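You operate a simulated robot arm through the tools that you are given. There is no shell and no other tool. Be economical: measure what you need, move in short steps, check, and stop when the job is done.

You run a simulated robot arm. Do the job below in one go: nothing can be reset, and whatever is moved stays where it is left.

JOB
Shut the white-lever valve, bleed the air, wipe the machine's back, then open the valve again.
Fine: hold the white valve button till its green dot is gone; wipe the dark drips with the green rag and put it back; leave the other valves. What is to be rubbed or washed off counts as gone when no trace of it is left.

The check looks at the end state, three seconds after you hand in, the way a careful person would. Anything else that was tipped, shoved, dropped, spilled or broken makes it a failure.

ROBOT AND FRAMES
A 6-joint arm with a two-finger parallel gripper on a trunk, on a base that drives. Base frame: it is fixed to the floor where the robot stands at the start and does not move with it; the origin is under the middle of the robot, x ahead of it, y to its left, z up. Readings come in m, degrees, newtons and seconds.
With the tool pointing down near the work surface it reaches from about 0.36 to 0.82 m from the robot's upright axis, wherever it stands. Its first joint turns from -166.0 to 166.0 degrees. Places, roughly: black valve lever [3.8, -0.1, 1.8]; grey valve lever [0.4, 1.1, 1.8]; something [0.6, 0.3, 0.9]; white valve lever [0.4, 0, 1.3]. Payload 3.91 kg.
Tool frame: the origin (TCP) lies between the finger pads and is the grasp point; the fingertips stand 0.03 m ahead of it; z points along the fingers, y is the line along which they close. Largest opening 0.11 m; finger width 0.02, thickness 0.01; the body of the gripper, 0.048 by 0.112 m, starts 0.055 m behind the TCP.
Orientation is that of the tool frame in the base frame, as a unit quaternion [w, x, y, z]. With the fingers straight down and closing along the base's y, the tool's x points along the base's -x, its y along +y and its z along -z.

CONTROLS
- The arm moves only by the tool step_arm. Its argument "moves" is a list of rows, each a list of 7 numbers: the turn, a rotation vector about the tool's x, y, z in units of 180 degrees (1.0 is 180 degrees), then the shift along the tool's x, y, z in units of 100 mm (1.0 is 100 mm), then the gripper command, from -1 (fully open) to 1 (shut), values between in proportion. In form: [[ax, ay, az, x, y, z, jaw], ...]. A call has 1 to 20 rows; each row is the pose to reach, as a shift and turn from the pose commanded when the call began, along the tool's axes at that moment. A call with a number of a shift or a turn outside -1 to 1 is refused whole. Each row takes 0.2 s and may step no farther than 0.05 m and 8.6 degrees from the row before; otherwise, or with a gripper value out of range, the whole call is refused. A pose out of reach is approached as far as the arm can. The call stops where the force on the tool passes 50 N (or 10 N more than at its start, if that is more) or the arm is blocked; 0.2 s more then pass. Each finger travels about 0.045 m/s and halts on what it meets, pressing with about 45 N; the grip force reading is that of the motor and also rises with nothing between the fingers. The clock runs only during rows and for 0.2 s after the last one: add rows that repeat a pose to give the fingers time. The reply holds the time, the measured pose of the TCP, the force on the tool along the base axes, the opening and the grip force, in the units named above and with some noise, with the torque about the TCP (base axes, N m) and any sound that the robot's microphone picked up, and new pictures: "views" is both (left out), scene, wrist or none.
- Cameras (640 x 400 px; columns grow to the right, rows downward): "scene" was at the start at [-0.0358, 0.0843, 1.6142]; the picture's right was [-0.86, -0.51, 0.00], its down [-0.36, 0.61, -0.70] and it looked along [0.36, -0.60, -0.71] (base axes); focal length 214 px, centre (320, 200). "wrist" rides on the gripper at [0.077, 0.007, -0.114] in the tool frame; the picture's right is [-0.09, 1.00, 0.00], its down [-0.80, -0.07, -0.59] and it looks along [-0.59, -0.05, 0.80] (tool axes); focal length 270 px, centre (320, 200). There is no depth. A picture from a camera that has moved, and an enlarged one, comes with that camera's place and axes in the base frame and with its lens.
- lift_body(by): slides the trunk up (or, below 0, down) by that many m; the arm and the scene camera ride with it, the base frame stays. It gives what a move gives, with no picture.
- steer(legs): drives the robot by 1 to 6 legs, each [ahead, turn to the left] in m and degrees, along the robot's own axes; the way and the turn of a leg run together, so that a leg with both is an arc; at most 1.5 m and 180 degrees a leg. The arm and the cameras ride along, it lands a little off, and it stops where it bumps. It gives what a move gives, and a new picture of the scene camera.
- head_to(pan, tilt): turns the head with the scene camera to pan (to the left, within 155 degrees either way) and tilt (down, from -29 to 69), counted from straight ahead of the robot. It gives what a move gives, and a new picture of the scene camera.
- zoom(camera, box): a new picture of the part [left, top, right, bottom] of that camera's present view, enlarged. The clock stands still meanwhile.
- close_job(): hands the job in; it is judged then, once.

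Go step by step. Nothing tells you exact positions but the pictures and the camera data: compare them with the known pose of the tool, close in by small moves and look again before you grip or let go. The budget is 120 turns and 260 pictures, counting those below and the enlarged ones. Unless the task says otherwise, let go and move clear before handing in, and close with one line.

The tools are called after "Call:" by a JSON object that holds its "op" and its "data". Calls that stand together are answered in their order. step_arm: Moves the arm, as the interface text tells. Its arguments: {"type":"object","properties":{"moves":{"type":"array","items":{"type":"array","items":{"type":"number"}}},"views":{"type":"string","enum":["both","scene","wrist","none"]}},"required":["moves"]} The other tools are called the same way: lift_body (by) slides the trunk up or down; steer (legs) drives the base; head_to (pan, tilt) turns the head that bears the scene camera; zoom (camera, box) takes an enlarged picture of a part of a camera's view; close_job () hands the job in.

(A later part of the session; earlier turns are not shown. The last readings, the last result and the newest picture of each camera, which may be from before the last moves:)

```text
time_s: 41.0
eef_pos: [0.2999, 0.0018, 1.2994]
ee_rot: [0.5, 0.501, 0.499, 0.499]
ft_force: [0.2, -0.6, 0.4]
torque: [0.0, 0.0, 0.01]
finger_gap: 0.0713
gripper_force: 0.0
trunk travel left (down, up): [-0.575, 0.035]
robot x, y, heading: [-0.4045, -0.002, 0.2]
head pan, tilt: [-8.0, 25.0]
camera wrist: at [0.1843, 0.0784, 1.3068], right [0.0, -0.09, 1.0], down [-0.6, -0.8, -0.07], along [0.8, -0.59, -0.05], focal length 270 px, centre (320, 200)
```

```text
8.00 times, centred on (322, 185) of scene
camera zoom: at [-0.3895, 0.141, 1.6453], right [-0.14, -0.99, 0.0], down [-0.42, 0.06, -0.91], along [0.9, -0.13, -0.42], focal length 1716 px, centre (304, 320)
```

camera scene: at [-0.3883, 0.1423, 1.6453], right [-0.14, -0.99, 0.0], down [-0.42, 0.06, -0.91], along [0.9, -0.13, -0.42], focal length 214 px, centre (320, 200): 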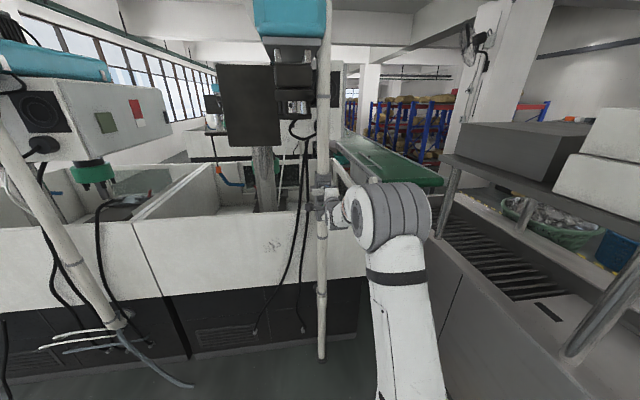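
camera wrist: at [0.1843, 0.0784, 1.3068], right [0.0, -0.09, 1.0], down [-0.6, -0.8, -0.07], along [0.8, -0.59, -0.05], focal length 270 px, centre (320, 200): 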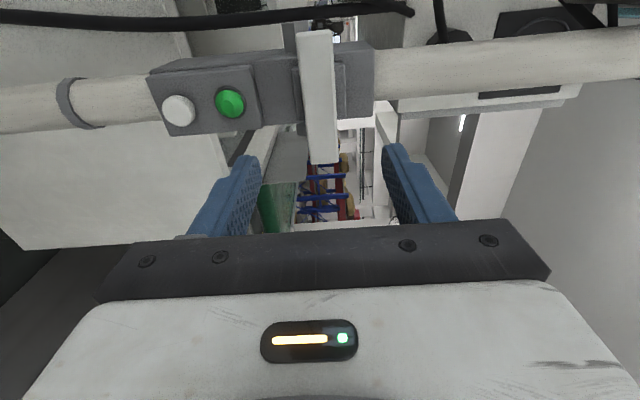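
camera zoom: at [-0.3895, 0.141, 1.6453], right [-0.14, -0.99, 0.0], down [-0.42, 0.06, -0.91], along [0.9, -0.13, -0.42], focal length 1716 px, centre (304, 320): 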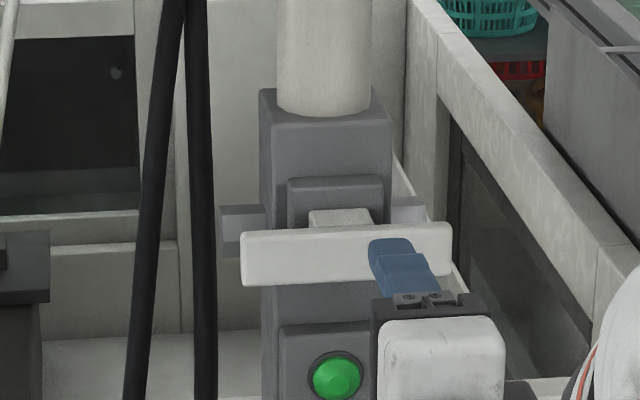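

The valve is shut. The button's face triangulates to about (0.446, 0.004, 1.161). I'll close the fingers and line up with it.

Call:
{"op": "step_arm", "data": {"moves": [[0, 0, 0, 0, -0.3, 0, 1], [0, 0, 0, 0, -0.6, 0, 1], [0, 0, 0, 0, -0.98, 0, 1], [0, 0, 0, 0.02, -0.98, 0, 1]], "views": "none"}}

Call:
{"op": "step_arm", "data": {"moves": [[0, 0, 0, 0, -0.2, 0, 1], [0, 0, 0, 0, -0.4, 0.2, 1], [0, 0, 0, 0, -0.4, 0.6, 1], [0, 0, 0, 0, -0.4, 0.9, 1], [0, 0, 0, 0, -0.4, 0.9, 1]], "views": "wrist"}}

```text
time_s: 42.0
eef_pos: [0.3004, 0.0023, 1.2006]
ee_rot: [0.501, 0.5, 0.5, 0.499]
ft_force: [-0.6, 0.2, 0.4]
torque: [0.02, 0.01, 0.0]
finger_gap: 0.0001
gripper_force: 16.4
trunk travel left (down, up): [-0.575, 0.035]
robot x, y, heading: [-0.4012, 0.0031, 0.0]
head pan, tilt: [-8.0, 25.0]
```

```text
time_s: 43.2
eef_pos: [0.3909, 0.0017, 1.1599]
ee_rot: [0.501, 0.5, 0.5, 0.499]
ft_force: [-0.3, 0.1, -0.4]
torque: [-0.06, 0.0, 0.01]
finger_gap: 0.0002
gripper_force: 38.6
trunk travel left (down, up): [-0.575, 0.035]
robot x, y, heading: [-0.407, 0.005, -0.3]
head pan, tilt: [-8.0, 25.0]
camera wrist: at [0.2753, 0.0793, 1.1678], right [0.0, -0.09, 1.0], down [-0.6, -0.8, -0.07], along [0.8, -0.59, -0.05], focal length 270 px, centre (320, 200)
```

wrist: 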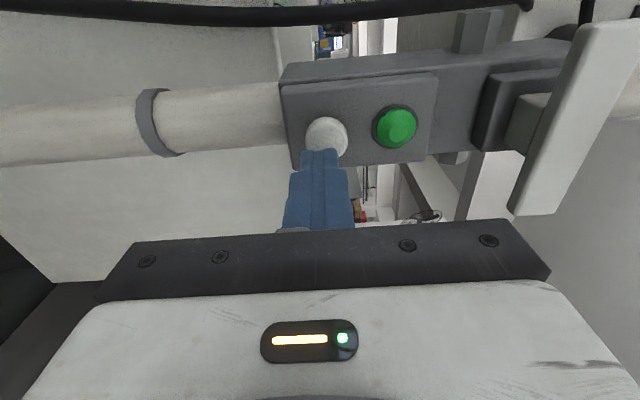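

The fingertips are just in front of the button. I'll trim by a few mm and press forward slowly.

Call:
{"op": "step_arm", "data": {"moves": [[0, 0, 0, 0.02, 0.05, 0.1, 1], [0, 0, 0, 0.02, 0.05, 0.2, 1], [0, 0, 0, 0.02, 0.05, 0.26, 1], [0, 0, 0, 0.02, 0.05, 0.3, 1]], "views": "wrist"}}

```text
time_s: 44.2
eef_pos: [0.4169, 0.0045, 1.1645]
ee_rot: [0.5, 0.501, 0.501, 0.498]
ft_force: [-28.6, -0.7, -6.9]
torque: [0.01, 0.21, -0.01]
finger_gap: 0.0
gripper_force: 37.1
trunk travel left (down, up): [-0.575, 0.035]
robot x, y, heading: [-0.4047, 0.0033, 0.0]
head pan, tilt: [-8.0, 25.0]
heard: click
camera wrist: at [0.3016, 0.0814, 1.173], right [0.0, -0.09, 1.0], down [-0.6, -0.8, -0.07], along [0.8, -0.6, -0.05], focal length 270 px, centre (320, 200)
```

wrist: 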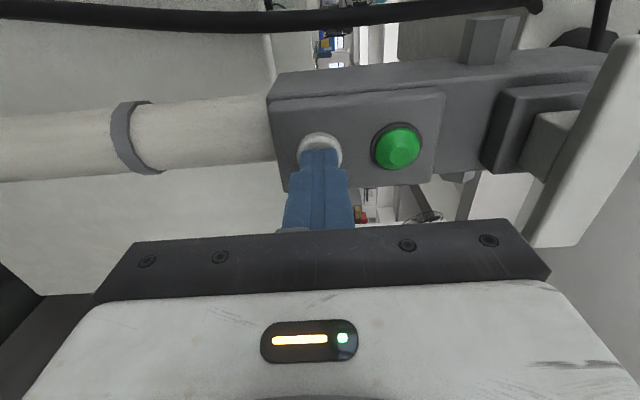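

Heard a click, so the button is pressed at about 29 N. I'll hold it and watch the dot.

Call:
{"op": "step_arm", "data": {"moves": [[0, 0, 0, 0, 0, 0, 1], [0, 0, 0, 0, 0, 0, 1], [0, 0, 0, 0, 0, 0, 1], [0, 0, 0, 0, 0, 0, 1], [0, 0, 0, 0, 0, 0, 1], [0, 0, 0, 0, 0, 0, 1], [0, 0, 0, 0, 0, 0, 1], [0, 0, 0, 0, 0, 0, 1], [0, 0, 0, 0, 0, 0, 1], [0, 0, 0, 0, 0, 0, 1]], "views": "wrist"}}

```text
time_s: 46.4
eef_pos: [0.4176, 0.0047, 1.1679]
ee_rot: [0.501, 0.501, 0.498, 0.5]
ft_force: [-31.4, -0.4, -10.6]
torque: [0.01, 0.36, -0.03]
finger_gap: 0.0
gripper_force: 37.6
trunk travel left (down, up): [-0.575, 0.035]
robot x, y, heading: [-0.4022, -0.0018, -0.1]
head pan, tilt: [-8.0, 25.0]
camera wrist: at [0.3019, 0.0815, 1.1746], right [0.0, -0.09, 1.0], down [-0.6, -0.8, -0.07], along [0.8, -0.59, -0.05], focal length 270 px, centre (320, 200)
```

wrist: 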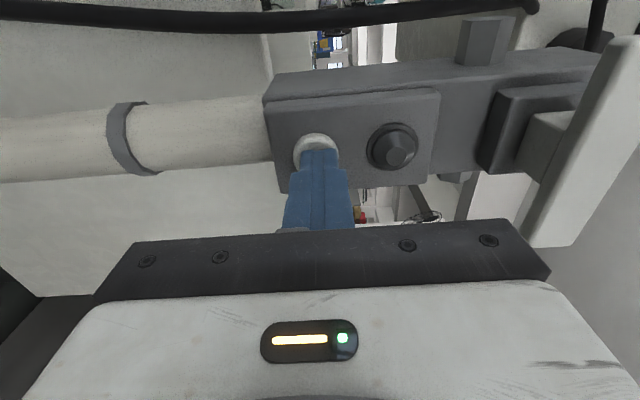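

The green dot is gone. I'll hold a moment longer, then withdraw and check that it stays dark.

Call:
{"op": "step_arm", "data": {"moves": [[0, 0, 0, 0, 0, 0, 1], [0, 0, 0, 0, 0, 0, 1], [0, 0, 0, 0, 0, 0, 1], [0, 0, 0, 0, 0, -0.3, 1], [0, 0, 0, 0, 0, -0.7, 1], [0, 0, 0, 0, 0, -1, 1], [0, 0, 0, 0, 0, -1, 1], [0, 0, 0, 0, 0, -1, 1], [0, 0, 0, 0, 0, -1, 1]], "views": "wrist"}}

```text
time_s: 48.4
eef_pos: [0.3201, 0.0039, 1.1644]
ee_rot: [0.501, 0.501, 0.499, 0.499]
ft_force: [-0.7, 0.5, -1.4]
torque: [0.02, -0.02, -0.02]
finger_gap: 0.0001
gripper_force: 37.4
trunk travel left (down, up): [-0.575, 0.035]
robot x, y, heading: [-0.4054, 0.0066, 0.2]
head pan, tilt: [-8.0, 25.0]
camera wrist: at [0.2053, 0.0801, 1.1724], right [0.0, -0.09, 1.0], down [-0.6, -0.8, -0.07], along [0.8, -0.59, -0.05], focal length 270 px, centre (320, 200)
```

wrist: 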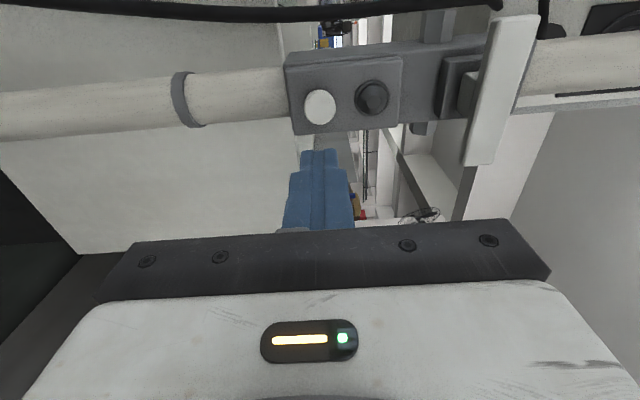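

The air is bled and the dot stays dark. Next is the rag, so I'll look toward the bench.

Call:
{"op": "head_to", "data": {"pan": -95, "tilt": 50}}

Call:
{"op": "zoom", "data": {"camera": "scene", "box": [240, 100, 400, 200]}}

```text
time_s: 50.0
eef_pos: [0.3203, 0.0029, 1.1661]
ee_rot: [0.501, 0.501, 0.499, 0.5]
ft_force: [-0.1, 0.1, -0.1]
torque: [-0.01, -0.02, -0.01]
finger_gap: 0.0003
gripper_force: 37.6
trunk travel left (down, up): [-0.575, 0.035]
robot x, y, heading: [-0.4061, 0.0017, 0.1]
head pan, tilt: [-95.0, 50.0]
camera scene: at [-0.4868, 0.077, 1.6078], right [-1.0, 0.09, 0.0], down [0.07, 0.76, -0.64], along [-0.06, -0.64, -0.77], focal length 214 px, centre (320, 200)
```

scene: 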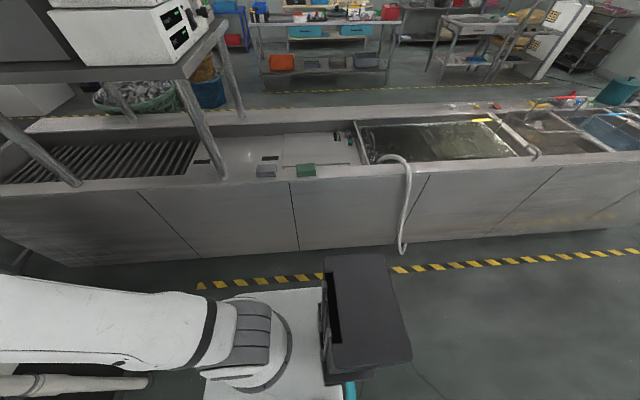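

```text
4.00 times, centred on (320, 150) of scene
camera zoom: at [-0.4868, 0.077, 1.6078], right [-1.0, 0.09, 0.0], down [0.07, 0.76, -0.64], along [-0.06, -0.64, -0.77], focal length 858 px, centre (320, 400)
```

zoom: 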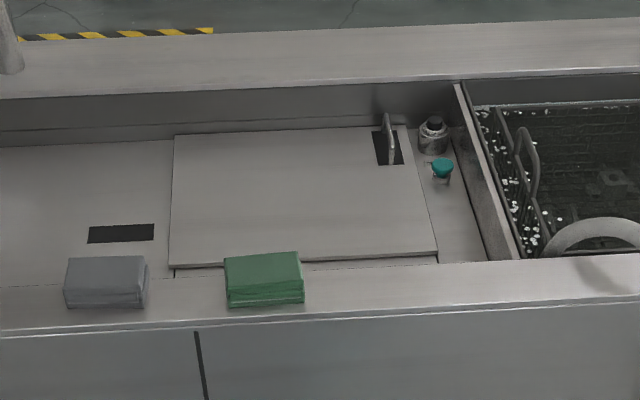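

The rag is a folded green block centred at about (-0.491, -0.735), roughly 0.097 (x) × 0.06 (y) × 0.03 m. I'll retract and pitch the tool down, which will have the fingers closing across its short side once the robot turns right 90°.

Call:
{"op": "step_arm", "data": {"moves": [[0, 0, 0, 0, 0, -0.3, 1], [0.0455, 0, 0, 0, 0.1, -0.5, 0], [0.091, 0, 0, 0, 0.2, -0.7, -1], [0.1365, 0, 0, 0, 0.3, -0.9, -1], [0.182, 0, 0, 0, 0.4, -1, -1], [0.2275, 0, 0, 0, 0.5, -1, -1], [0.273, 0, 0, 0, 0.6, -1, -1], [0.3185, 0, 0, 0, 0.7, -1, -1], [0.364, 0, 0, 0, 0.8, -1, -1], [0.4095, 0, 0, 0, 0.9, -1, -1], [0.455, 0, 0, 0, 1, -1, -1], [0.5, 0, 0, 0, 1, -1, -1]], "views": "none"}}

```text
time_s: 52.6
eef_pos: [0.2221, 0.0045, 1.265]
ee_rot: [-0.001, 0.708, 0.706, -0.001]
ft_force: [0.5, 1.3, -0.1]
torque: [-0.04, 0.04, -0.02]
finger_gap: 0.1101
gripper_force: 0.0
trunk travel left (down, up): [-0.575, 0.035]
robot x, y, heading: [-0.4042, 0.0036, 0.2]
head pan, tilt: [-95.0, 50.0]
```

Call:
{"op": "steer", "data": {"legs": [[0, -90]]}}

Call:
{"op": "head_to", "data": {"pan": -5, "tilt": 50}}

```text
time_s: 56.9
eef_pos: [-0.4068, -0.6207, 1.2647]
ee_rot: [0.0, 1.0, -0.005, 0.0]
ft_force: [0.3, -0.3, 0.1]
torque: [0.0, -0.03, -0.02]
finger_gap: 0.11
gripper_force: 0.1
trunk travel left (down, up): [-0.575, 0.035]
robot x, y, heading: [-0.3494, 0.0046, -89.7]
head pan, tilt: [-95.0, 50.0]
camera scene: at [-0.2756, 0.086, 1.6078], right [0.08, 1.0, 0.0], down [0.76, -0.06, -0.64], along [-0.64, 0.05, -0.77], focal length 214 px, centre (320, 200)
```

scene: 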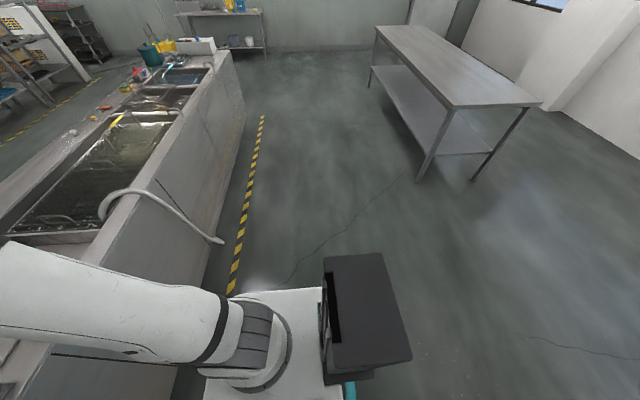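

```text
time_s: 58.5
eef_pos: [-0.4067, -0.62, 1.2652]
ee_rot: [-0.001, 1.0, -0.006, 0.001]
ft_force: [0.0, 0.4, -0.3]
torque: [-0.01, 0.01, 0.01]
finger_gap: 0.1101
gripper_force: 0.1
trunk travel left (down, up): [-0.575, 0.035]
robot x, y, heading: [-0.3472, 0.0015, -89.8]
head pan, tilt: [-5.0, 50.0]
camera scene: at [-0.2054, 0.0034, 1.6078], right [-1.0, 0.08, 0.0], down [0.06, 0.76, -0.64], along [-0.05, -0.64, -0.77], focal length 214 px, centre (320, 200)
```

scene: 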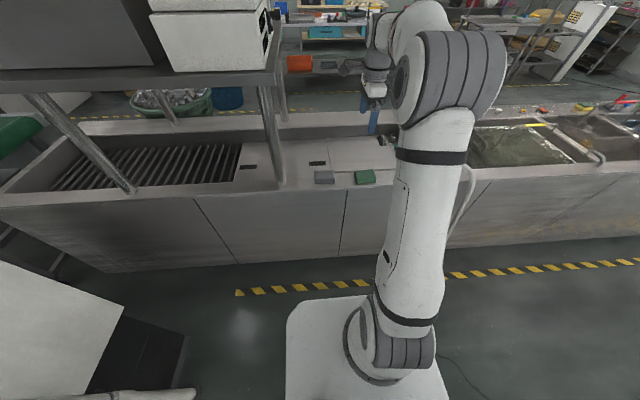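

Now I'll lower the trunk and move over the rag.

Call:
{"op": "lift_body", "data": {"by": -0.25}}

Call:
{"op": "step_arm", "data": {"moves": [[0, 0, 0, -0.3, 0.3, 0, -1], [0, 0, 0, -0.6, 0.6, 0, -1], [0, 0, 0, -0.84, 0.9, 0, -1], [0, 0, 0, -0.84, 1, 0, -1], [0, 0, 0, -0.84, 1, 0, -1]]}}

Call:
{"op": "zoom", "data": {"camera": "wrist", "box": [200, 50, 440, 200]}}

```text
time_s: 61.1
eef_pos: [-0.4052, -0.6195, 1.0148]
ee_rot: [0.001, 1.0, -0.005, -0.001]
ft_force: [0.4, 0.3, 0.2]
torque: [0.04, -0.02, 0.03]
finger_gap: 0.1101
gripper_force: 0.1
trunk travel left (down, up): [-0.325, 0.285]
robot x, y, heading: [-0.352, 0.0021, -89.8]
head pan, tilt: [-5.0, 50.0]
```

```text
time_s: 62.3
eef_pos: [-0.4914, -0.7191, 1.017]
ee_rot: [0.0, 1.0, -0.005, -0.001]
ft_force: [-0.3, -0.8, 0.2]
torque: [0.0, 0.01, 0.0]
finger_gap: 0.11
gripper_force: 0.1
trunk travel left (down, up): [-0.325, 0.285]
robot x, y, heading: [-0.3512, 0.0026, -89.8]
head pan, tilt: [-5.0, 50.0]
camera scene: at [-0.2051, 0.0034, 1.3578], right [-1.0, 0.08, 0.0], down [0.06, 0.76, -0.64], along [-0.05, -0.64, -0.77], focal length 214 px, centre (320, 200)
camera wrist: at [-0.4155, -0.7282, 1.1309], right [-0.1, -1.0, 0.0], down [-0.8, 0.08, 0.59], along [-0.59, 0.06, -0.8], focal length 270 px, centre (320, 200)
```

scene: 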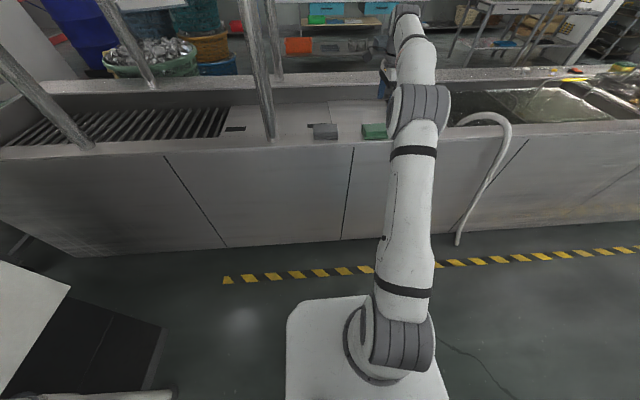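
wrist: 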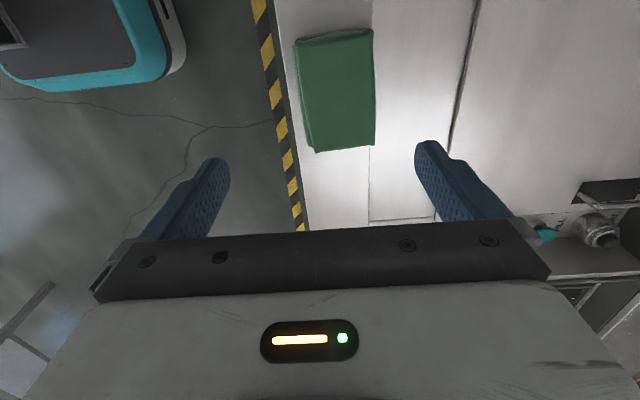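

```text
2.67 times, centred on (320, 125) of wrist
camera zoom: at [-0.4155, -0.7282, 1.1309], right [-0.1, -1.0, 0.0], down [-0.8, 0.08, 0.59], along [-0.59, 0.06, -0.8], focal length 721 px, centre (320, 400)
```

zoom: 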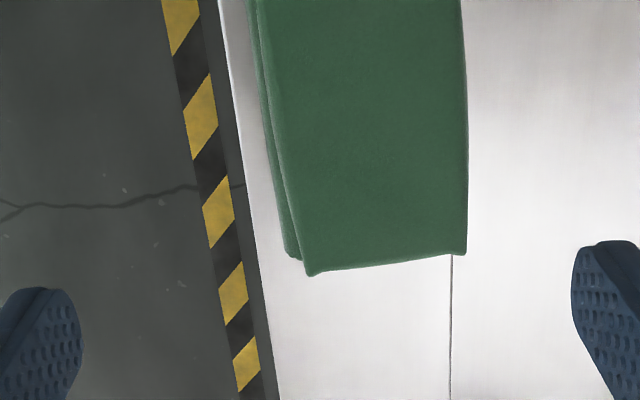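

The rag's centre is about (-0.486, -0.739), 58 mm wide in y. I'll centre over it and descend partway.

Call:
{"op": "step_arm", "data": {"moves": [[0, 0, 0, 0.05, 0.2, 0.2, -1], [0, 0, 0, 0.05, 0.2, 0.5, -1], [0, 0, 0, 0.05, 0.2, 0.8, -1], [0, 0, 0, 0.05, 0.2, 0.8, -1]], "views": "both"}}

Call:
{"op": "zoom", "data": {"camera": "scene", "box": [320, 80, 440, 155]}}

```text
time_s: 63.3
eef_pos: [-0.4864, -0.7394, 0.9344]
ee_rot: [0.0, 1.0, -0.005, 0.0]
ft_force: [0.3, 0.2, 0.3]
torque: [-0.01, -0.01, -0.02]
finger_gap: 0.1101
gripper_force: 0.1
trunk travel left (down, up): [-0.325, 0.285]
robot x, y, heading: [-0.3489, 0.002, -89.7]
head pan, tilt: [-5.0, 50.0]
camera scene: at [-0.2052, 0.0031, 1.3578], right [-1.0, 0.08, 0.0], down [0.06, 0.76, -0.64], along [-0.05, -0.64, -0.77], focal length 214 px, centre (320, 200)
camera wrist: at [-0.4096, -0.7477, 1.0503], right [-0.1, -1.0, 0.0], down [-0.8, 0.08, 0.59], along [-0.59, 0.06, -0.8], focal length 270 px, centre (320, 200)
```

scene: 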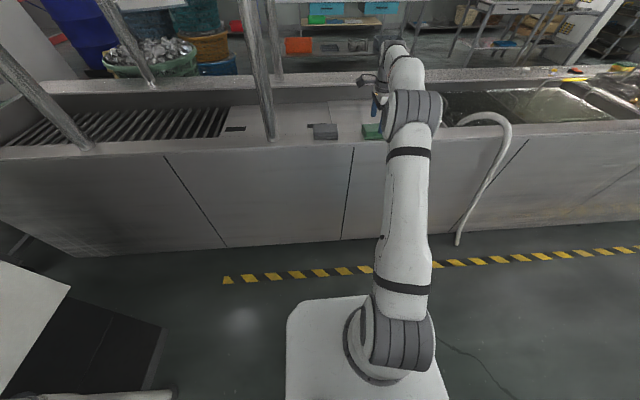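
wrist: 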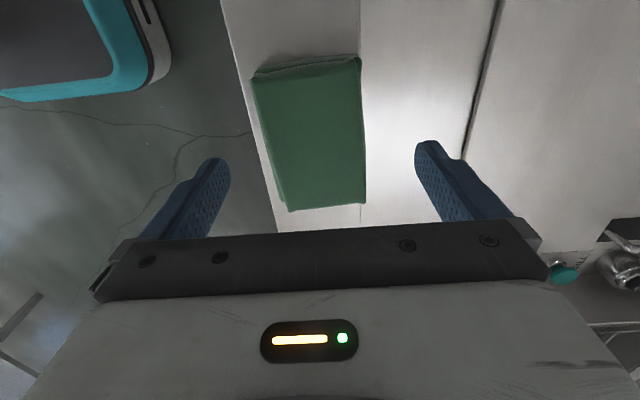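

```text
5.33 times, centred on (380, 118) of scene
camera zoom: at [-0.2052, 0.0031, 1.3578], right [-1.0, 0.08, 0.0], down [0.06, 0.76, -0.64], along [-0.05, -0.64, -0.77], focal length 1144 px, centre (0, 640)
```

zoom: 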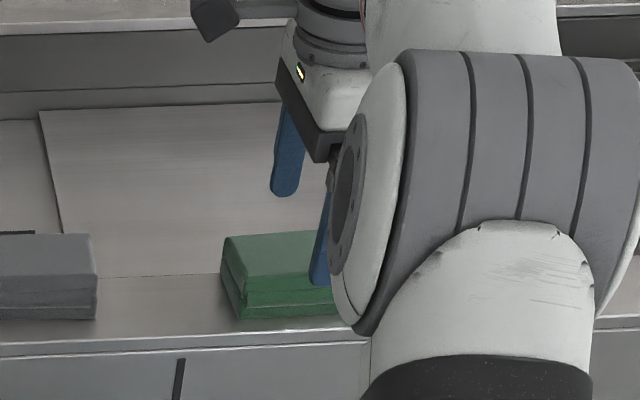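

The estimates agree with the rag's top at z≈0.89. I'll descend so the fingertips are about 8 mm above the bench and close.

Call:
{"op": "step_arm", "data": {"moves": [[0, 0, 0, 0, 0.0, 0.2, -1], [0, 0, 0, 0, 0.0, 0.35, -1], [0, 0, 0, 0, 0.0, 0.35, 1], [0, 0, 0, 0, 0.0, 0.35, 1], [0, 0, 0, 0, 0.0, 0.35, 1], [0, 0, 0, 0, 0.0, 0.35, 1], [0, 0, 0, 0, 0.0, 0.35, 1], [0, 0, 0, 0, 0.0, 0.35, 1]], "views": "wrist"}}

Call:
{"op": "zoom", "data": {"camera": "scene", "box": [320, 80, 440, 155]}}

```text
time_s: 65.1
eef_pos: [-0.4851, -0.74, 0.9003]
ee_rot: [0.0, 1.0, -0.005, 0.0]
ft_force: [0.7, 0.6, 0.3]
torque: [-0.03, -0.01, 0.0]
finger_gap: 0.064
gripper_force: 45.3
trunk travel left (down, up): [-0.325, 0.285]
robot x, y, heading: [-0.3508, 0.0029, -90.0]
head pan, tilt: [-5.0, 50.0]
camera wrist: at [-0.4095, -0.7477, 1.0151], right [-0.1, -1.0, 0.0], down [-0.8, 0.08, 0.59], along [-0.59, 0.06, -0.8], focal length 270 px, centre (320, 200)
```

wrist: 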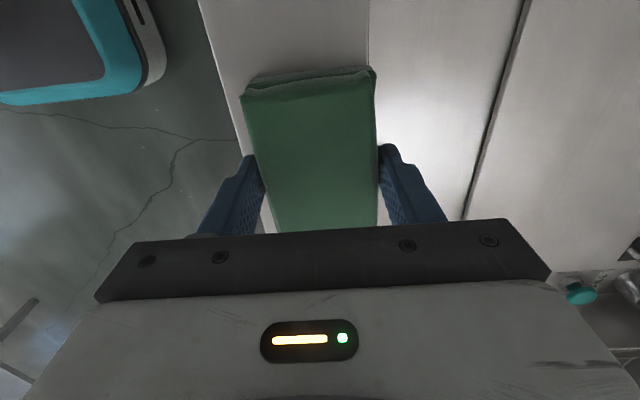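

```text
5.33 times, centred on (380, 118) of scene
camera zoom: at [-0.2052, 0.0033, 1.3578], right [-1.0, 0.08, 0.0], down [0.06, 0.76, -0.64], along [-0.05, -0.64, -0.77], focal length 1144 px, centre (0, 640)
```

zoom: 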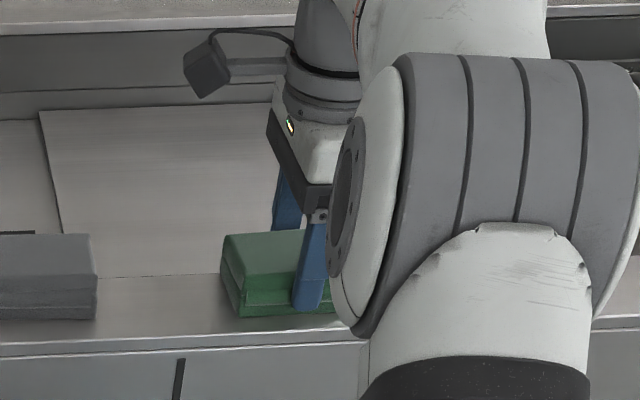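

The rag is gripped. I'll lift it and bring the arm in before driving back.

Call:
{"op": "step_arm", "data": {"moves": [[0, 0, 0, 0, 0, -0.2, 1], [0, 0, 0, 0, 0, -0.5, 1], [0, 0, 0, 0, -0.3, -0.8, 1], [0, 0, 0, 0, -0.65, -1, 1], [0, 0, 0, 0, -1, -1, 1]], "views": "wrist"}}

Call:
{"op": "step_arm", "data": {"moves": [[0, 0, 0, 0.2, -0.3, 0, 1], [0, 0, 0, 0.5, -0.6, 0, 1], [0, 0, 0, 0.8, -0.9, 0, 1], [0, 0, 0, 1, -1, 0, 1]], "views": "none"}}

```text
time_s: 66.3
eef_pos: [-0.4853, -0.639, 1.0007]
ee_rot: [0.0, 1.0, -0.005, 0.0]
ft_force: [0.8, -0.5, 0.0]
torque: [0.02, 0.01, -0.01]
finger_gap: 0.0002
gripper_force: 38.1
trunk travel left (down, up): [-0.325, 0.285]
robot x, y, heading: [-0.3468, 0.0033, -89.8]
head pan, tilt: [-5.0, 50.0]
camera wrist: at [-0.409, -0.6474, 1.116], right [-0.1, -1.0, 0.0], down [-0.8, 0.08, 0.59], along [-0.59, 0.06, -0.8], focal length 270 px, centre (320, 200)
```

wrist: 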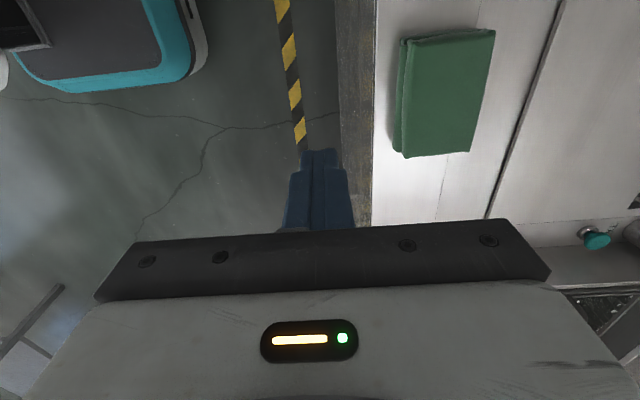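

```text
time_s: 67.3
eef_pos: [-0.3847, -0.5411, 1.0]
ee_rot: [0.0, 1.0, -0.005, 0.0]
ft_force: [-0.6, 0.3, -0.2]
torque: [-0.03, 0.0, 0.03]
finger_gap: 0.0
gripper_force: 37.2
trunk travel left (down, up): [-0.325, 0.285]
robot x, y, heading: [-0.3472, 0.0026, -89.4]
head pan, tilt: [-5.0, 50.0]
```

The rag slipped out and is lying nearly where it was, so the grip was too shallow. I'll look at it closely.

Call:
{"op": "zoom", "data": {"camera": "scene", "box": [330, 100, 410, 150]}}

Call:
{"op": "step_arm", "data": {"moves": [[0, 0, 0, -0.2, 0.3, 0, -1], [0, 0, 0, -0.6, 0.6, 0, -1], [0, 0, 0, -1, 1, 0, -1], [0, 0, 0, -1, 1, 0, -1], [0, 0, 0, -1, 1, 0, -1], [0, 0, 0, -1, 1, 0, -1]], "views": "wrist"}}

Call:
{"op": "zoom", "data": {"camera": "wrist", "box": [340, 0, 540, 125]}}

```text
8.00 times, centred on (370, 125) of scene
camera zoom: at [-0.205, 0.0038, 1.3577], right [-1.0, 0.08, 0.0], down [0.06, 0.76, -0.64], along [-0.05, -0.64, -0.77], focal length 1716 px, centre (-80, 800)
```

zoom: 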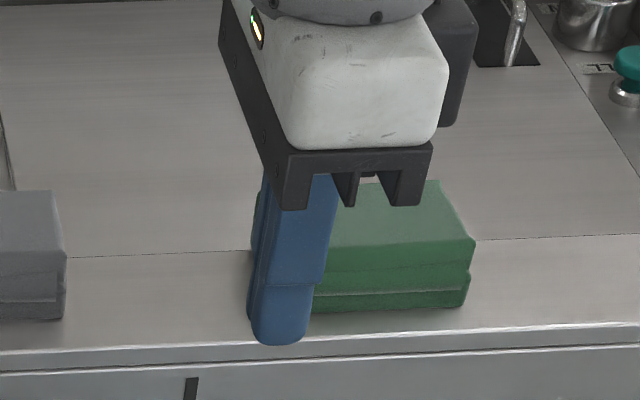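

```text
refused: row 3 steps farther than a row can; nothing moved
```

```text
3.20 times, centred on (440, 62) of wrist
camera zoom: at [-0.3076, -0.5484, 1.1154], right [-0.1, -1.0, 0.0], down [-0.8, 0.08, 0.59], along [-0.59, 0.06, -0.8], focal length 865 px, centre (-64, 640)
```

zoom: 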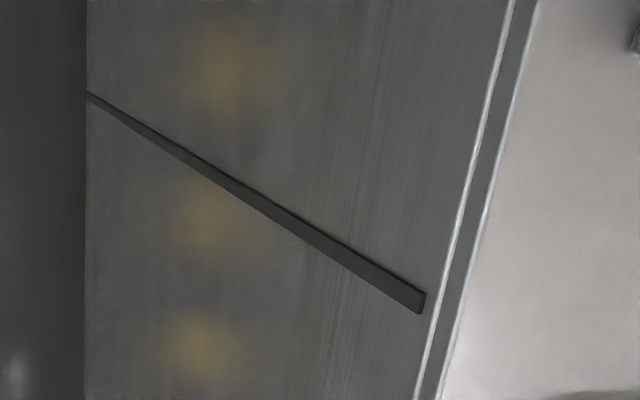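

The rag has two stacked layers and is about 4 cm tall with its top near z≈0.90. I'll go back over it and grip deeper.

Call:
{"op": "step_arm", "data": {"moves": [[0, 0, 0, -0.3, 0.3, 0, -1], [0, 0, 0, -0.6, 0.6, 0, -1], [0, 0, 0, -0.9, 0.9, 0, -1], [0, 0, 0, -1, 1, 0, -1], [0, 0, 0, -1, 1, 0, -1]], "views": "none"}}

Call:
{"op": "step_arm", "data": {"moves": [[0, 0, 0, 0, 0.3, 0, -1], [0, 0, 0, 0, 0.6, 0, -1], [0, 0, 0, 0, 0.9, 0, -1], [0, 0, 0, 0, 1, 0, -1], [0, 0, 0, 0, 1, 0.4, -1]], "views": "wrist"}}

Call:
{"op": "zoom", "data": {"camera": "wrist", "box": [220, 40, 420, 165]}}

```text
time_s: 68.5
eef_pos: [-0.4866, -0.6392, 1.0009]
ee_rot: [0.0, 1.0, -0.004, -0.001]
ft_force: [0.3, 1.1, 0.6]
torque: [0.03, -0.01, 0.01]
finger_gap: 0.1044
gripper_force: 0.0
trunk travel left (down, up): [-0.325, 0.285]
robot x, y, heading: [-0.3483, 0.0014, -89.7]
head pan, tilt: [-5.0, 50.0]
```

```text
time_s: 69.7
eef_pos: [-0.4869, -0.739, 0.9602]
ee_rot: [0.0, 1.0, -0.005, -0.001]
ft_force: [0.3, -0.3, 0.1]
torque: [0.04, 0.01, 0.02]
finger_gap: 0.1098
gripper_force: 0.0
trunk travel left (down, up): [-0.325, 0.285]
robot x, y, heading: [-0.3492, 0.004, -89.7]
head pan, tilt: [-5.0, 50.0]
camera wrist: at [-0.4108, -0.747, 1.075], right [-0.1, -1.0, 0.0], down [-0.8, 0.08, 0.59], along [-0.59, 0.06, -0.8], focal length 270 px, centre (320, 200)
```

wrist: 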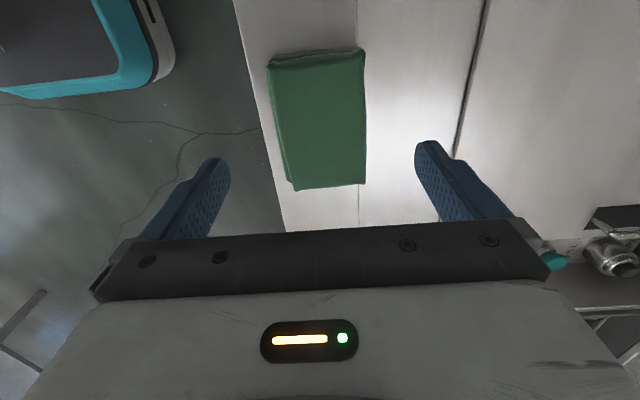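

```text
3.20 times, centred on (320, 102) of wrist
camera zoom: at [-0.4108, -0.747, 1.075], right [-0.1, -1.0, 0.0], down [-0.8, 0.08, 0.59], along [-0.59, 0.06, -0.8], focal length 865 px, centre (320, 512)
```

zoom: 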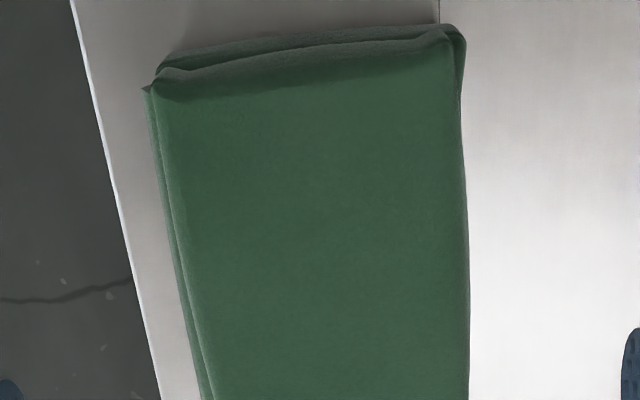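

Call:
{"op": "step_arm", "data": {"moves": [[0, 0, 0, 0, 0, 0.3, -1], [0, 0, 0, 0, 0, 0.55, -1], [0, 0, 0, 0, 0, 0.62, -1], [0, 0, 0, 0, 0, 0.65, -1], [0, 0, 0, 0, 0, 0.67, -1], [0, 0, 0, 0, 0, 0.69, -1]], "views": "none"}}

Call:
{"op": "zoom", "data": {"camera": "scene", "box": [330, 100, 410, 150]}}

```text
time_s: 71.1
eef_pos: [-0.4873, -0.7397, 0.8914]
ee_rot: [0.0, 1.0, -0.006, 0.0]
ft_force: [-0.3, 0.2, -0.5]
torque: [-0.01, -0.02, -0.01]
finger_gap: 0.1099
gripper_force: 0.1
trunk travel left (down, up): [-0.325, 0.285]
robot x, y, heading: [-0.3516, 0.0041, -89.8]
head pan, tilt: [-5.0, 50.0]
```

```text
8.00 times, centred on (370, 125) of scene
camera zoom: at [-0.2051, 0.0033, 1.3578], right [-1.0, 0.08, 0.0], down [0.06, 0.76, -0.64], along [-0.05, -0.64, -0.77], focal length 1716 px, centre (-80, 800)
```

zoom: 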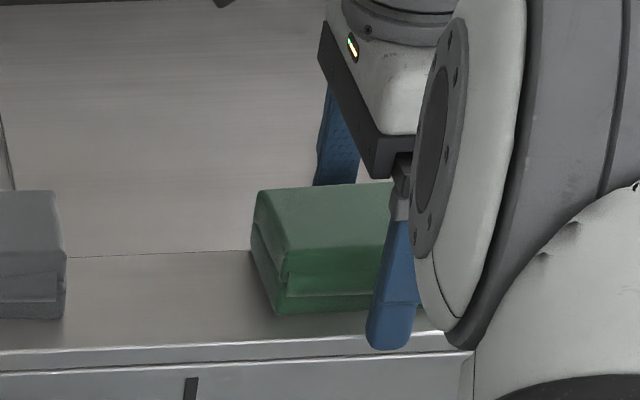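

Call:
{"op": "step_arm", "data": {"moves": [[0, 0, 0, 0, 0, 0, 1], [0, 0, 0, 0, 0, 0, 1], [0, 0, 0, 0, 0, 0, 1], [0, 0, 0, 0, 0, 0, 1], [0, 0, 0, 0, 0, 0, 1], [0, 0, 0, 0, 0, 0, 1], [0, 0, 0, 0, 0, 0, 1], [0, 0, 0, 0, 0, -0.05, 1], [0, 0, 0, 0, 0, -0.1, 1], [0, 0, 0, 0, 0, -0.15, 1], [0, 0, 0, 0, 0, -0.2, 1]], "views": "wrist"}}

Call:
{"op": "zoom", "data": {"camera": "scene", "box": [330, 100, 410, 150]}}

```text
time_s: 73.5
eef_pos: [-0.4873, -0.7393, 0.9115]
ee_rot: [0.0, 1.0, -0.005, 0.0]
ft_force: [0.0, -0.4, -0.8]
torque: [-0.02, 0.02, 0.01]
finger_gap: 0.0642
gripper_force: 44.8
trunk travel left (down, up): [-0.325, 0.285]
robot x, y, heading: [-0.3484, -0.0004, -89.7]
head pan, tilt: [-5.0, 50.0]
camera wrist: at [-0.4101, -0.7478, 1.0266], right [-0.1, -1.0, 0.0], down [-0.8, 0.08, 0.59], along [-0.59, 0.06, -0.8], focal length 270 px, centre (320, 200)
```

wrist: 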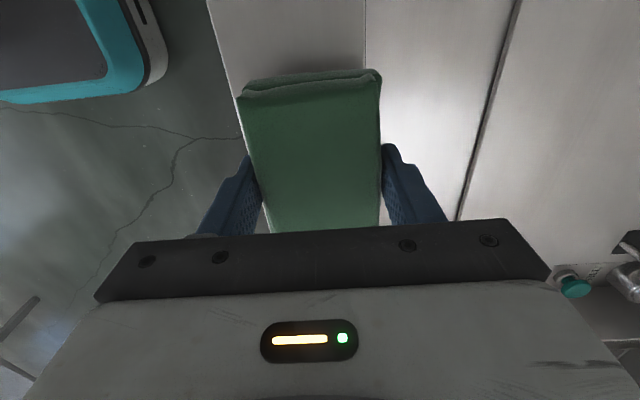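

```text
8.00 times, centred on (370, 125) of scene
camera zoom: at [-0.2052, 0.0033, 1.3578], right [-1.0, 0.08, 0.0], down [0.06, 0.76, -0.64], along [-0.05, -0.64, -0.77], focal length 1716 px, centre (-80, 800)
```

zoom: 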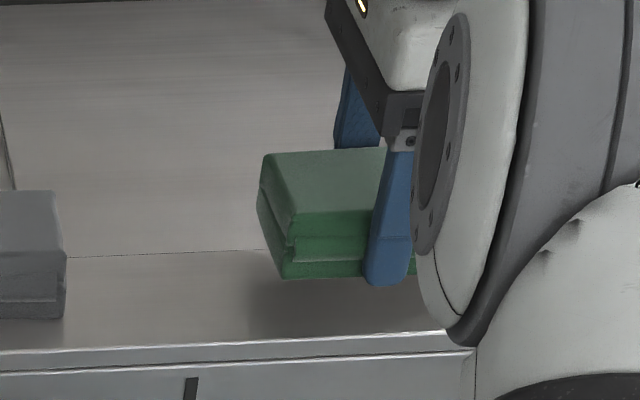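

The rag is lifted and the grip holds, with its underside slightly proud of the fingertips. I'll lift and retract more gently.

Call:
{"op": "step_arm", "data": {"moves": [[0, 0, 0, 0, 0, -0.1, 1], [0, 0, 0, 0, 0, -0.2, 1], [0, 0, 0, 0, 0, -0.35, 1], [0, 0, 0, 0, 0, -0.5, 1], [0, 0, 0, 0, 0, -0.65, 1], [0, 0, 0, 0, -0.1, -0.8, 1], [0, 0, 0, 0, -0.25, -0.9, 1], [0, 0, 0, 0, -0.4, -1, 1], [0, 0, 0, 0, -0.55, -1, 1], [0, 0, 0, 0, -0.7, -1, 1], [0, 0, 0, 0, -0.85, -1, 1], [0, 0, 0, 0, -1, -1, 1]], "views": "none"}}

Call:
{"op": "step_arm", "data": {"moves": [[0, 0, 0, 0.1, -0.1, 0, 1], [0, 0, 0, 0.25, -0.25, 0, 1], [0, 0, 0, 0.4, -0.4, 0, 1], [0, 0, 0, 0.55, -0.55, 0, 1], [0, 0, 0, 0.7, -0.7, 0, 1], [0, 0, 0, 0.85, -0.85, 0, 1], [0, 0, 0, 1, -1, 0, 1]], "views": "both"}}

```text
time_s: 76.1
eef_pos: [-0.4858, -0.6397, 1.0124]
ee_rot: [0.0, 1.0, -0.005, 0.0]
ft_force: [-0.5, 0.3, -0.2]
torque: [0.0, 0.0, -0.03]
finger_gap: 0.0643
gripper_force: 44.9
trunk travel left (down, up): [-0.325, 0.285]
robot x, y, heading: [-0.3444, -0.0017, -89.8]
head pan, tilt: [-5.0, 50.0]
```

```text
time_s: 77.7
eef_pos: [-0.3847, -0.5409, 1.011]
ee_rot: [0.0, 1.0, -0.006, 0.0]
ft_force: [-0.9, 0.2, 0.4]
torque: [0.01, -0.03, 0.0]
finger_gap: 0.0644
gripper_force: 44.5
trunk travel left (down, up): [-0.325, 0.285]
robot x, y, heading: [-0.3486, 0.0014, -89.6]
head pan, tilt: [-5.0, 50.0]
camera scene: at [-0.2051, 0.0036, 1.3578], right [-1.0, 0.08, 0.0], down [0.06, 0.76, -0.64], along [-0.05, -0.64, -0.77], focal length 214 px, centre (320, 200)
camera wrist: at [-0.308, -0.5481, 1.126], right [-0.1, -1.0, 0.0], down [-0.8, 0.08, 0.59], along [-0.59, 0.06, -0.8], focal length 270 px, centre (320, 200)
```

scene: 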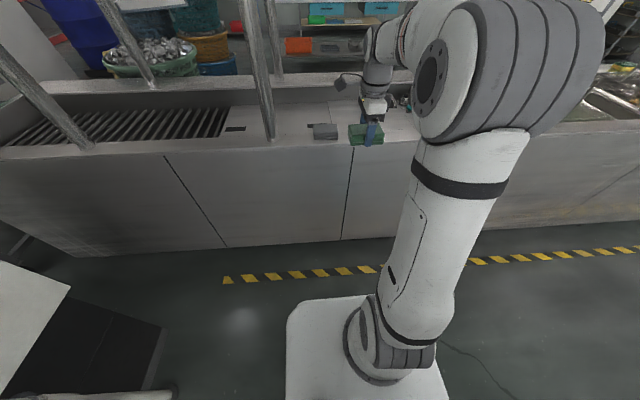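
wrist: 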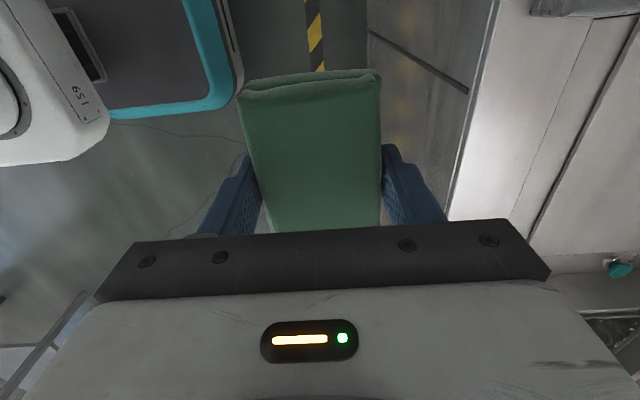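

The rag is secure. I'll drive back 0.22 m (toward +y), then turn left 90° to face the machine's back.

Call:
{"op": "steer", "data": {"legs": [[-0.22, 0], [0, 90]]}}

Call:
{"op": "head_to", "data": {"pan": 0, "tilt": 25}}

```text
time_s: 83.2
eef_pos: [0.1953, 0.1875, 1.0106]
ee_rot: [0.0, 0.71, 0.704, 0.001]
ft_force: [-0.4, -0.6, -0.2]
torque: [-0.01, -0.02, -0.01]
finger_gap: 0.0641
gripper_force: 45.2
trunk travel left (down, up): [-0.325, 0.285]
robot x, y, heading: [-0.3468, 0.1896, -0.1]
head pan, tilt: [-5.0, 50.0]
camera scene: at [-0.3475, 0.3303, 1.3578], right [-0.09, -1.0, 0.0], down [-0.76, 0.07, -0.64], along [0.64, -0.06, -0.77], focal length 214 px, centre (320, 200)
```

scene: 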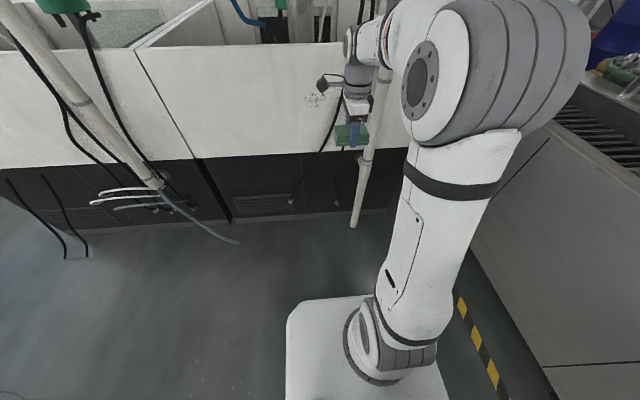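

```text
time_s: 84.1
eef_pos: [0.1941, 0.1876, 1.0118]
ee_rot: [0.001, 0.71, 0.704, 0.0]
ft_force: [-0.5, 0.2, 0.2]
torque: [0.01, -0.01, 0.01]
finger_gap: 0.0642
gripper_force: 45.3
trunk travel left (down, up): [-0.325, 0.285]
robot x, y, heading: [-0.3497, 0.1864, -0.5]
head pan, tilt: [0.0, 25.0]
camera scene: at [-0.333, 0.3366, 1.3952], right [0.0, -1.0, 0.0], down [-0.42, 0.0, -0.91], along [0.91, 0.0, -0.42], focal length 214 px, centre (320, 200)
```

scene: 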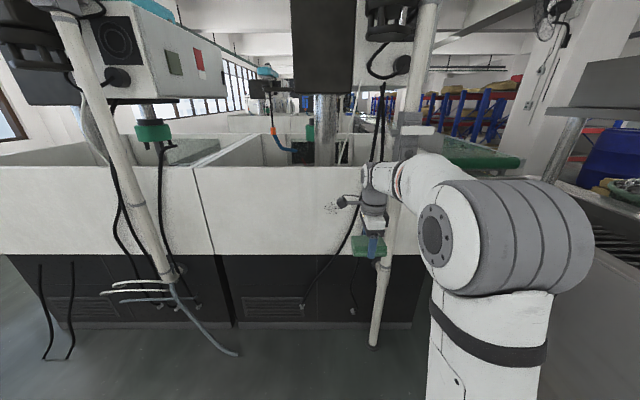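

The drips triangulate at (0.57, 0.27, 0.942), so the panel is at x≈0.57. I'll pitch the tool to point at the panel and line up in front of the drips.

Call:
{"op": "step_arm", "data": {"moves": [[-0.0455, 0, 0, 0.08, 0.0, 0.05, 1], [-0.091, 0, 0, 0.16, 0.0, 0.1, 1], [-0.1365, 0, 0, 0.24, 0.05, 0.15, 1], [-0.182, 0, 0, 0.32, 0.1, 0.2, 1], [-0.2275, 0, 0, 0.4, 0.15, 0.25, 1], [-0.273, 0, 0, 0.48, 0.2, 0.3, 1], [-0.3185, 0, 0, 0.56, 0.25, 0.35, 1], [-0.364, 0, 0, 0.64, 0.3, 0.4, 1], [-0.4095, 0, 0, 0.72, 0.4, 0.5, 1], [-0.455, 0, 0, 0.8, 0.5, 0.6, 1], [-0.5, 0, 0, 0.84, 0.6, 0.67, 1]], "views": "both"}}

```text
time_s: 86.5
eef_pos: [0.2269, 0.2351, 1.0458]
ee_rot: [0.349, 0.615, 0.615, 0.349]
ft_force: [0.1, -0.2, -0.9]
torque: [-0.04, 0.04, 0.0]
finger_gap: 0.0642
gripper_force: 45.7
out of reach, approached as far as the arm can: row 7, 8, 9, 10, 11
trunk travel left (down, up): [-0.325, 0.285]
robot x, y, heading: [-0.3461, 0.1884, -0.2]
head pan, tilt: [0.0, 25.0]
camera scene: at [-0.3331, 0.337, 1.3953], right [0.0, -1.0, 0.0], down [-0.42, 0.0, -0.91], along [0.91, 0.0, -0.42], focal length 214 px, centre (320, 200)
camera wrist: at [0.1331, 0.3126, 1.1113], right [0.51, -0.09, 0.85], down [-0.55, -0.8, 0.24], along [0.66, -0.59, -0.46], focal length 270 px, centre (320, 200)
```

scene: 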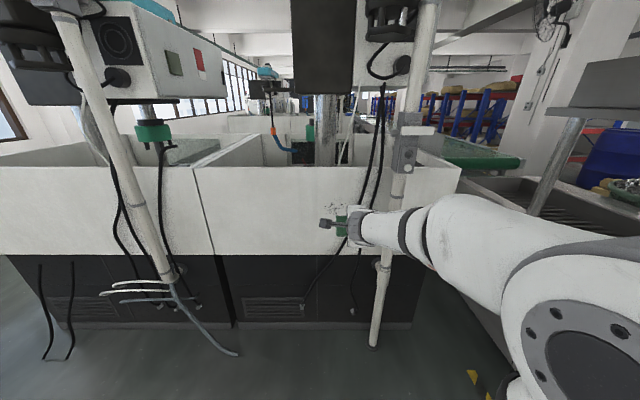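
wrist: 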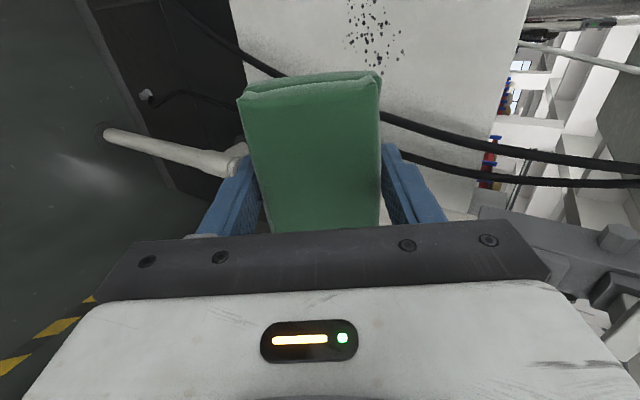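

The pose is cramped this close to the robot, so I'll move out toward the panel while finishing the pitch.

Call:
{"op": "step_arm", "data": {"moves": [[0, 0, 0, 0.1, 0, 0.2, 1], [-0.02, 0, 0, 0.2, 0, 0.4, 1], [-0.05, 0, 0, 0.3, 0, 0.6, 1], [-0.08, 0, 0, 0.3, 0, 0.75, 1], [-0.11, 0, 0, 0.3, 0, 0.9, 1], [-0.14, 0, 0, 0.3, 0, 0.95, 1], [-0.172, 0, 0, 0.3, 0, 0.95, 1]], "views": "both"}}

```text
time_s: 88.1
eef_pos: [0.2842, 0.2529, 1.0886]
ee_rot: [0.373, 0.599, 0.602, 0.374]
ft_force: [0.3, -0.3, -0.5]
torque: [0.0, 0.01, 0.01]
finger_gap: 0.064
gripper_force: 45.1
out of reach, approached as far as the arm can: row 1, 2, 3, 4, 5, 6, 7
trunk travel left (down, up): [-0.325, 0.285]
robot x, y, heading: [-0.3487, 0.1905, -0.6]
head pan, tilt: [0.0, 25.0]
camera scene: at [-0.333, 0.3369, 1.3953], right [0.0, -1.0, 0.0], down [-0.42, 0.0, -0.91], along [0.91, 0.0, -0.42], focal length 214 px, centre (320, 200)
camera wrist: at [0.1838, 0.3292, 1.1453], right [0.44, -0.08, 0.89], down [-0.56, -0.8, 0.2], along [0.7, -0.59, -0.4], focal length 270 px, centre (320, 200)
```

scene: 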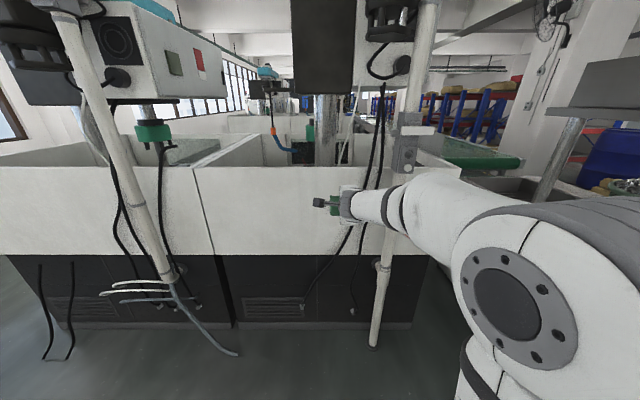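
wrist: 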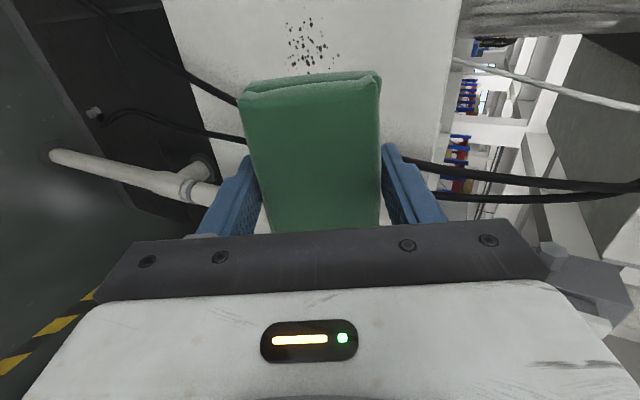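

The arm is caught on a joint limit here. I'll return to the tool-down pose at the radius where the reverse motion worked before, then pitch up along the same kind of path.

Call:
{"op": "step_arm", "data": {"moves": [[0.04, 0, 0, -0.07, -0.08, 0.03, 1], [0.08, 0, 0, -0.14, -0.15, 0.06, 1], [0.12, 0, 0, -0.21, -0.23, 0.09, 1], [0.16, 0, 0, -0.28, -0.31, 0.12, 1], [0.2, 0, 0, -0.35, -0.38, 0.15, 1], [0.24, 0, 0, -0.42, -0.46, 0.18, 1], [0.28, 0, 0, -0.49, -0.54, 0.21, 1], [0.32, 0, 0, -0.56, -0.62, 0.24, 1], [0.355, 0, 0, -0.63, -0.69, 0.26, 1]], "views": "none"}}

```text
time_s: 90.1
eef_pos: [0.2798, 0.1915, 1.0131]
ee_rot: [-0.002, 0.704, 0.71, -0.002]
ft_force: [-0.2, 0.1, -0.6]
torque: [0.0, 0.03, -0.02]
finger_gap: 0.064
gripper_force: 45.1
out of reach, approached as far as the arm can: row 1
trunk travel left (down, up): [-0.325, 0.285]
robot x, y, heading: [-0.3512, 0.1875, -0.5]
head pan, tilt: [0.0, 25.0]
```

Call:
{"op": "step_arm", "data": {"moves": [[-0.045, 0, 0, 0, 0, 0, 1], [-0.09, 0, 0, 0, 0, 0.1, 1], [-0.135, 0, 0, 0, 0, 0.2, 1], [-0.18, 0, 0, 0, 0, 0.3, 1], [-0.225, 0, 0, 0, 0, 0.4, 1], [-0.27, 0, 0, 0, 0, 0.5, 1], [-0.315, 0, 0, 0, 0.0, 0.5, 1], [-0.36, 0, 0, 0, 0.1, 0.5, 1], [-0.405, 0, 0, 0, 0.2, 0.5, 1], [-0.45, 0, 0, 0, 0.4, 0.5, 1], [-0.5, 0, 0, 0, 0.6, 0.5, 1]], "views": "none"}}

```text
refused: row 11 steps farther than a row can; nothing moved
```

Call:
{"op": "step_arm", "data": {"moves": [[-0.045, 0, 0, 0, 0, 0, 1], [-0.09, 0, 0, 0, 0, 0.1, 1], [-0.135, 0, 0, 0, 0, 0.2, 1], [-0.18, 0, 0, 0, 0, 0.3, 1], [-0.225, 0, 0, 0, 0, 0.4, 1], [-0.27, 0, 0, 0, 0, 0.5, 1], [-0.315, 0, 0, 0, 0.0, 0.5, 1], [-0.36, 0, 0, 0, 0.1, 0.5, 1], [-0.405, 0, 0, 0, 0.2, 0.5, 1], [-0.45, 0, 0, 0, 0.4, 0.5, 1], [-0.495, 0, 0, 0, 0.6, 0.5, 1]], "views": "none"}}

```text
time_s: 92.5
eef_pos: [0.339, 0.1913, 0.9652]
ee_rot: [0.494, 0.502, 0.506, 0.498]
ft_force: [-0.3, 0.7, -0.8]
torque: [0.02, 0.04, -0.02]
finger_gap: 0.0641
gripper_force: 44.6
trunk travel left (down, up): [-0.325, 0.285]
robot x, y, heading: [-0.3506, 0.188, -0.2]
head pan, tilt: [0.0, 25.0]
```

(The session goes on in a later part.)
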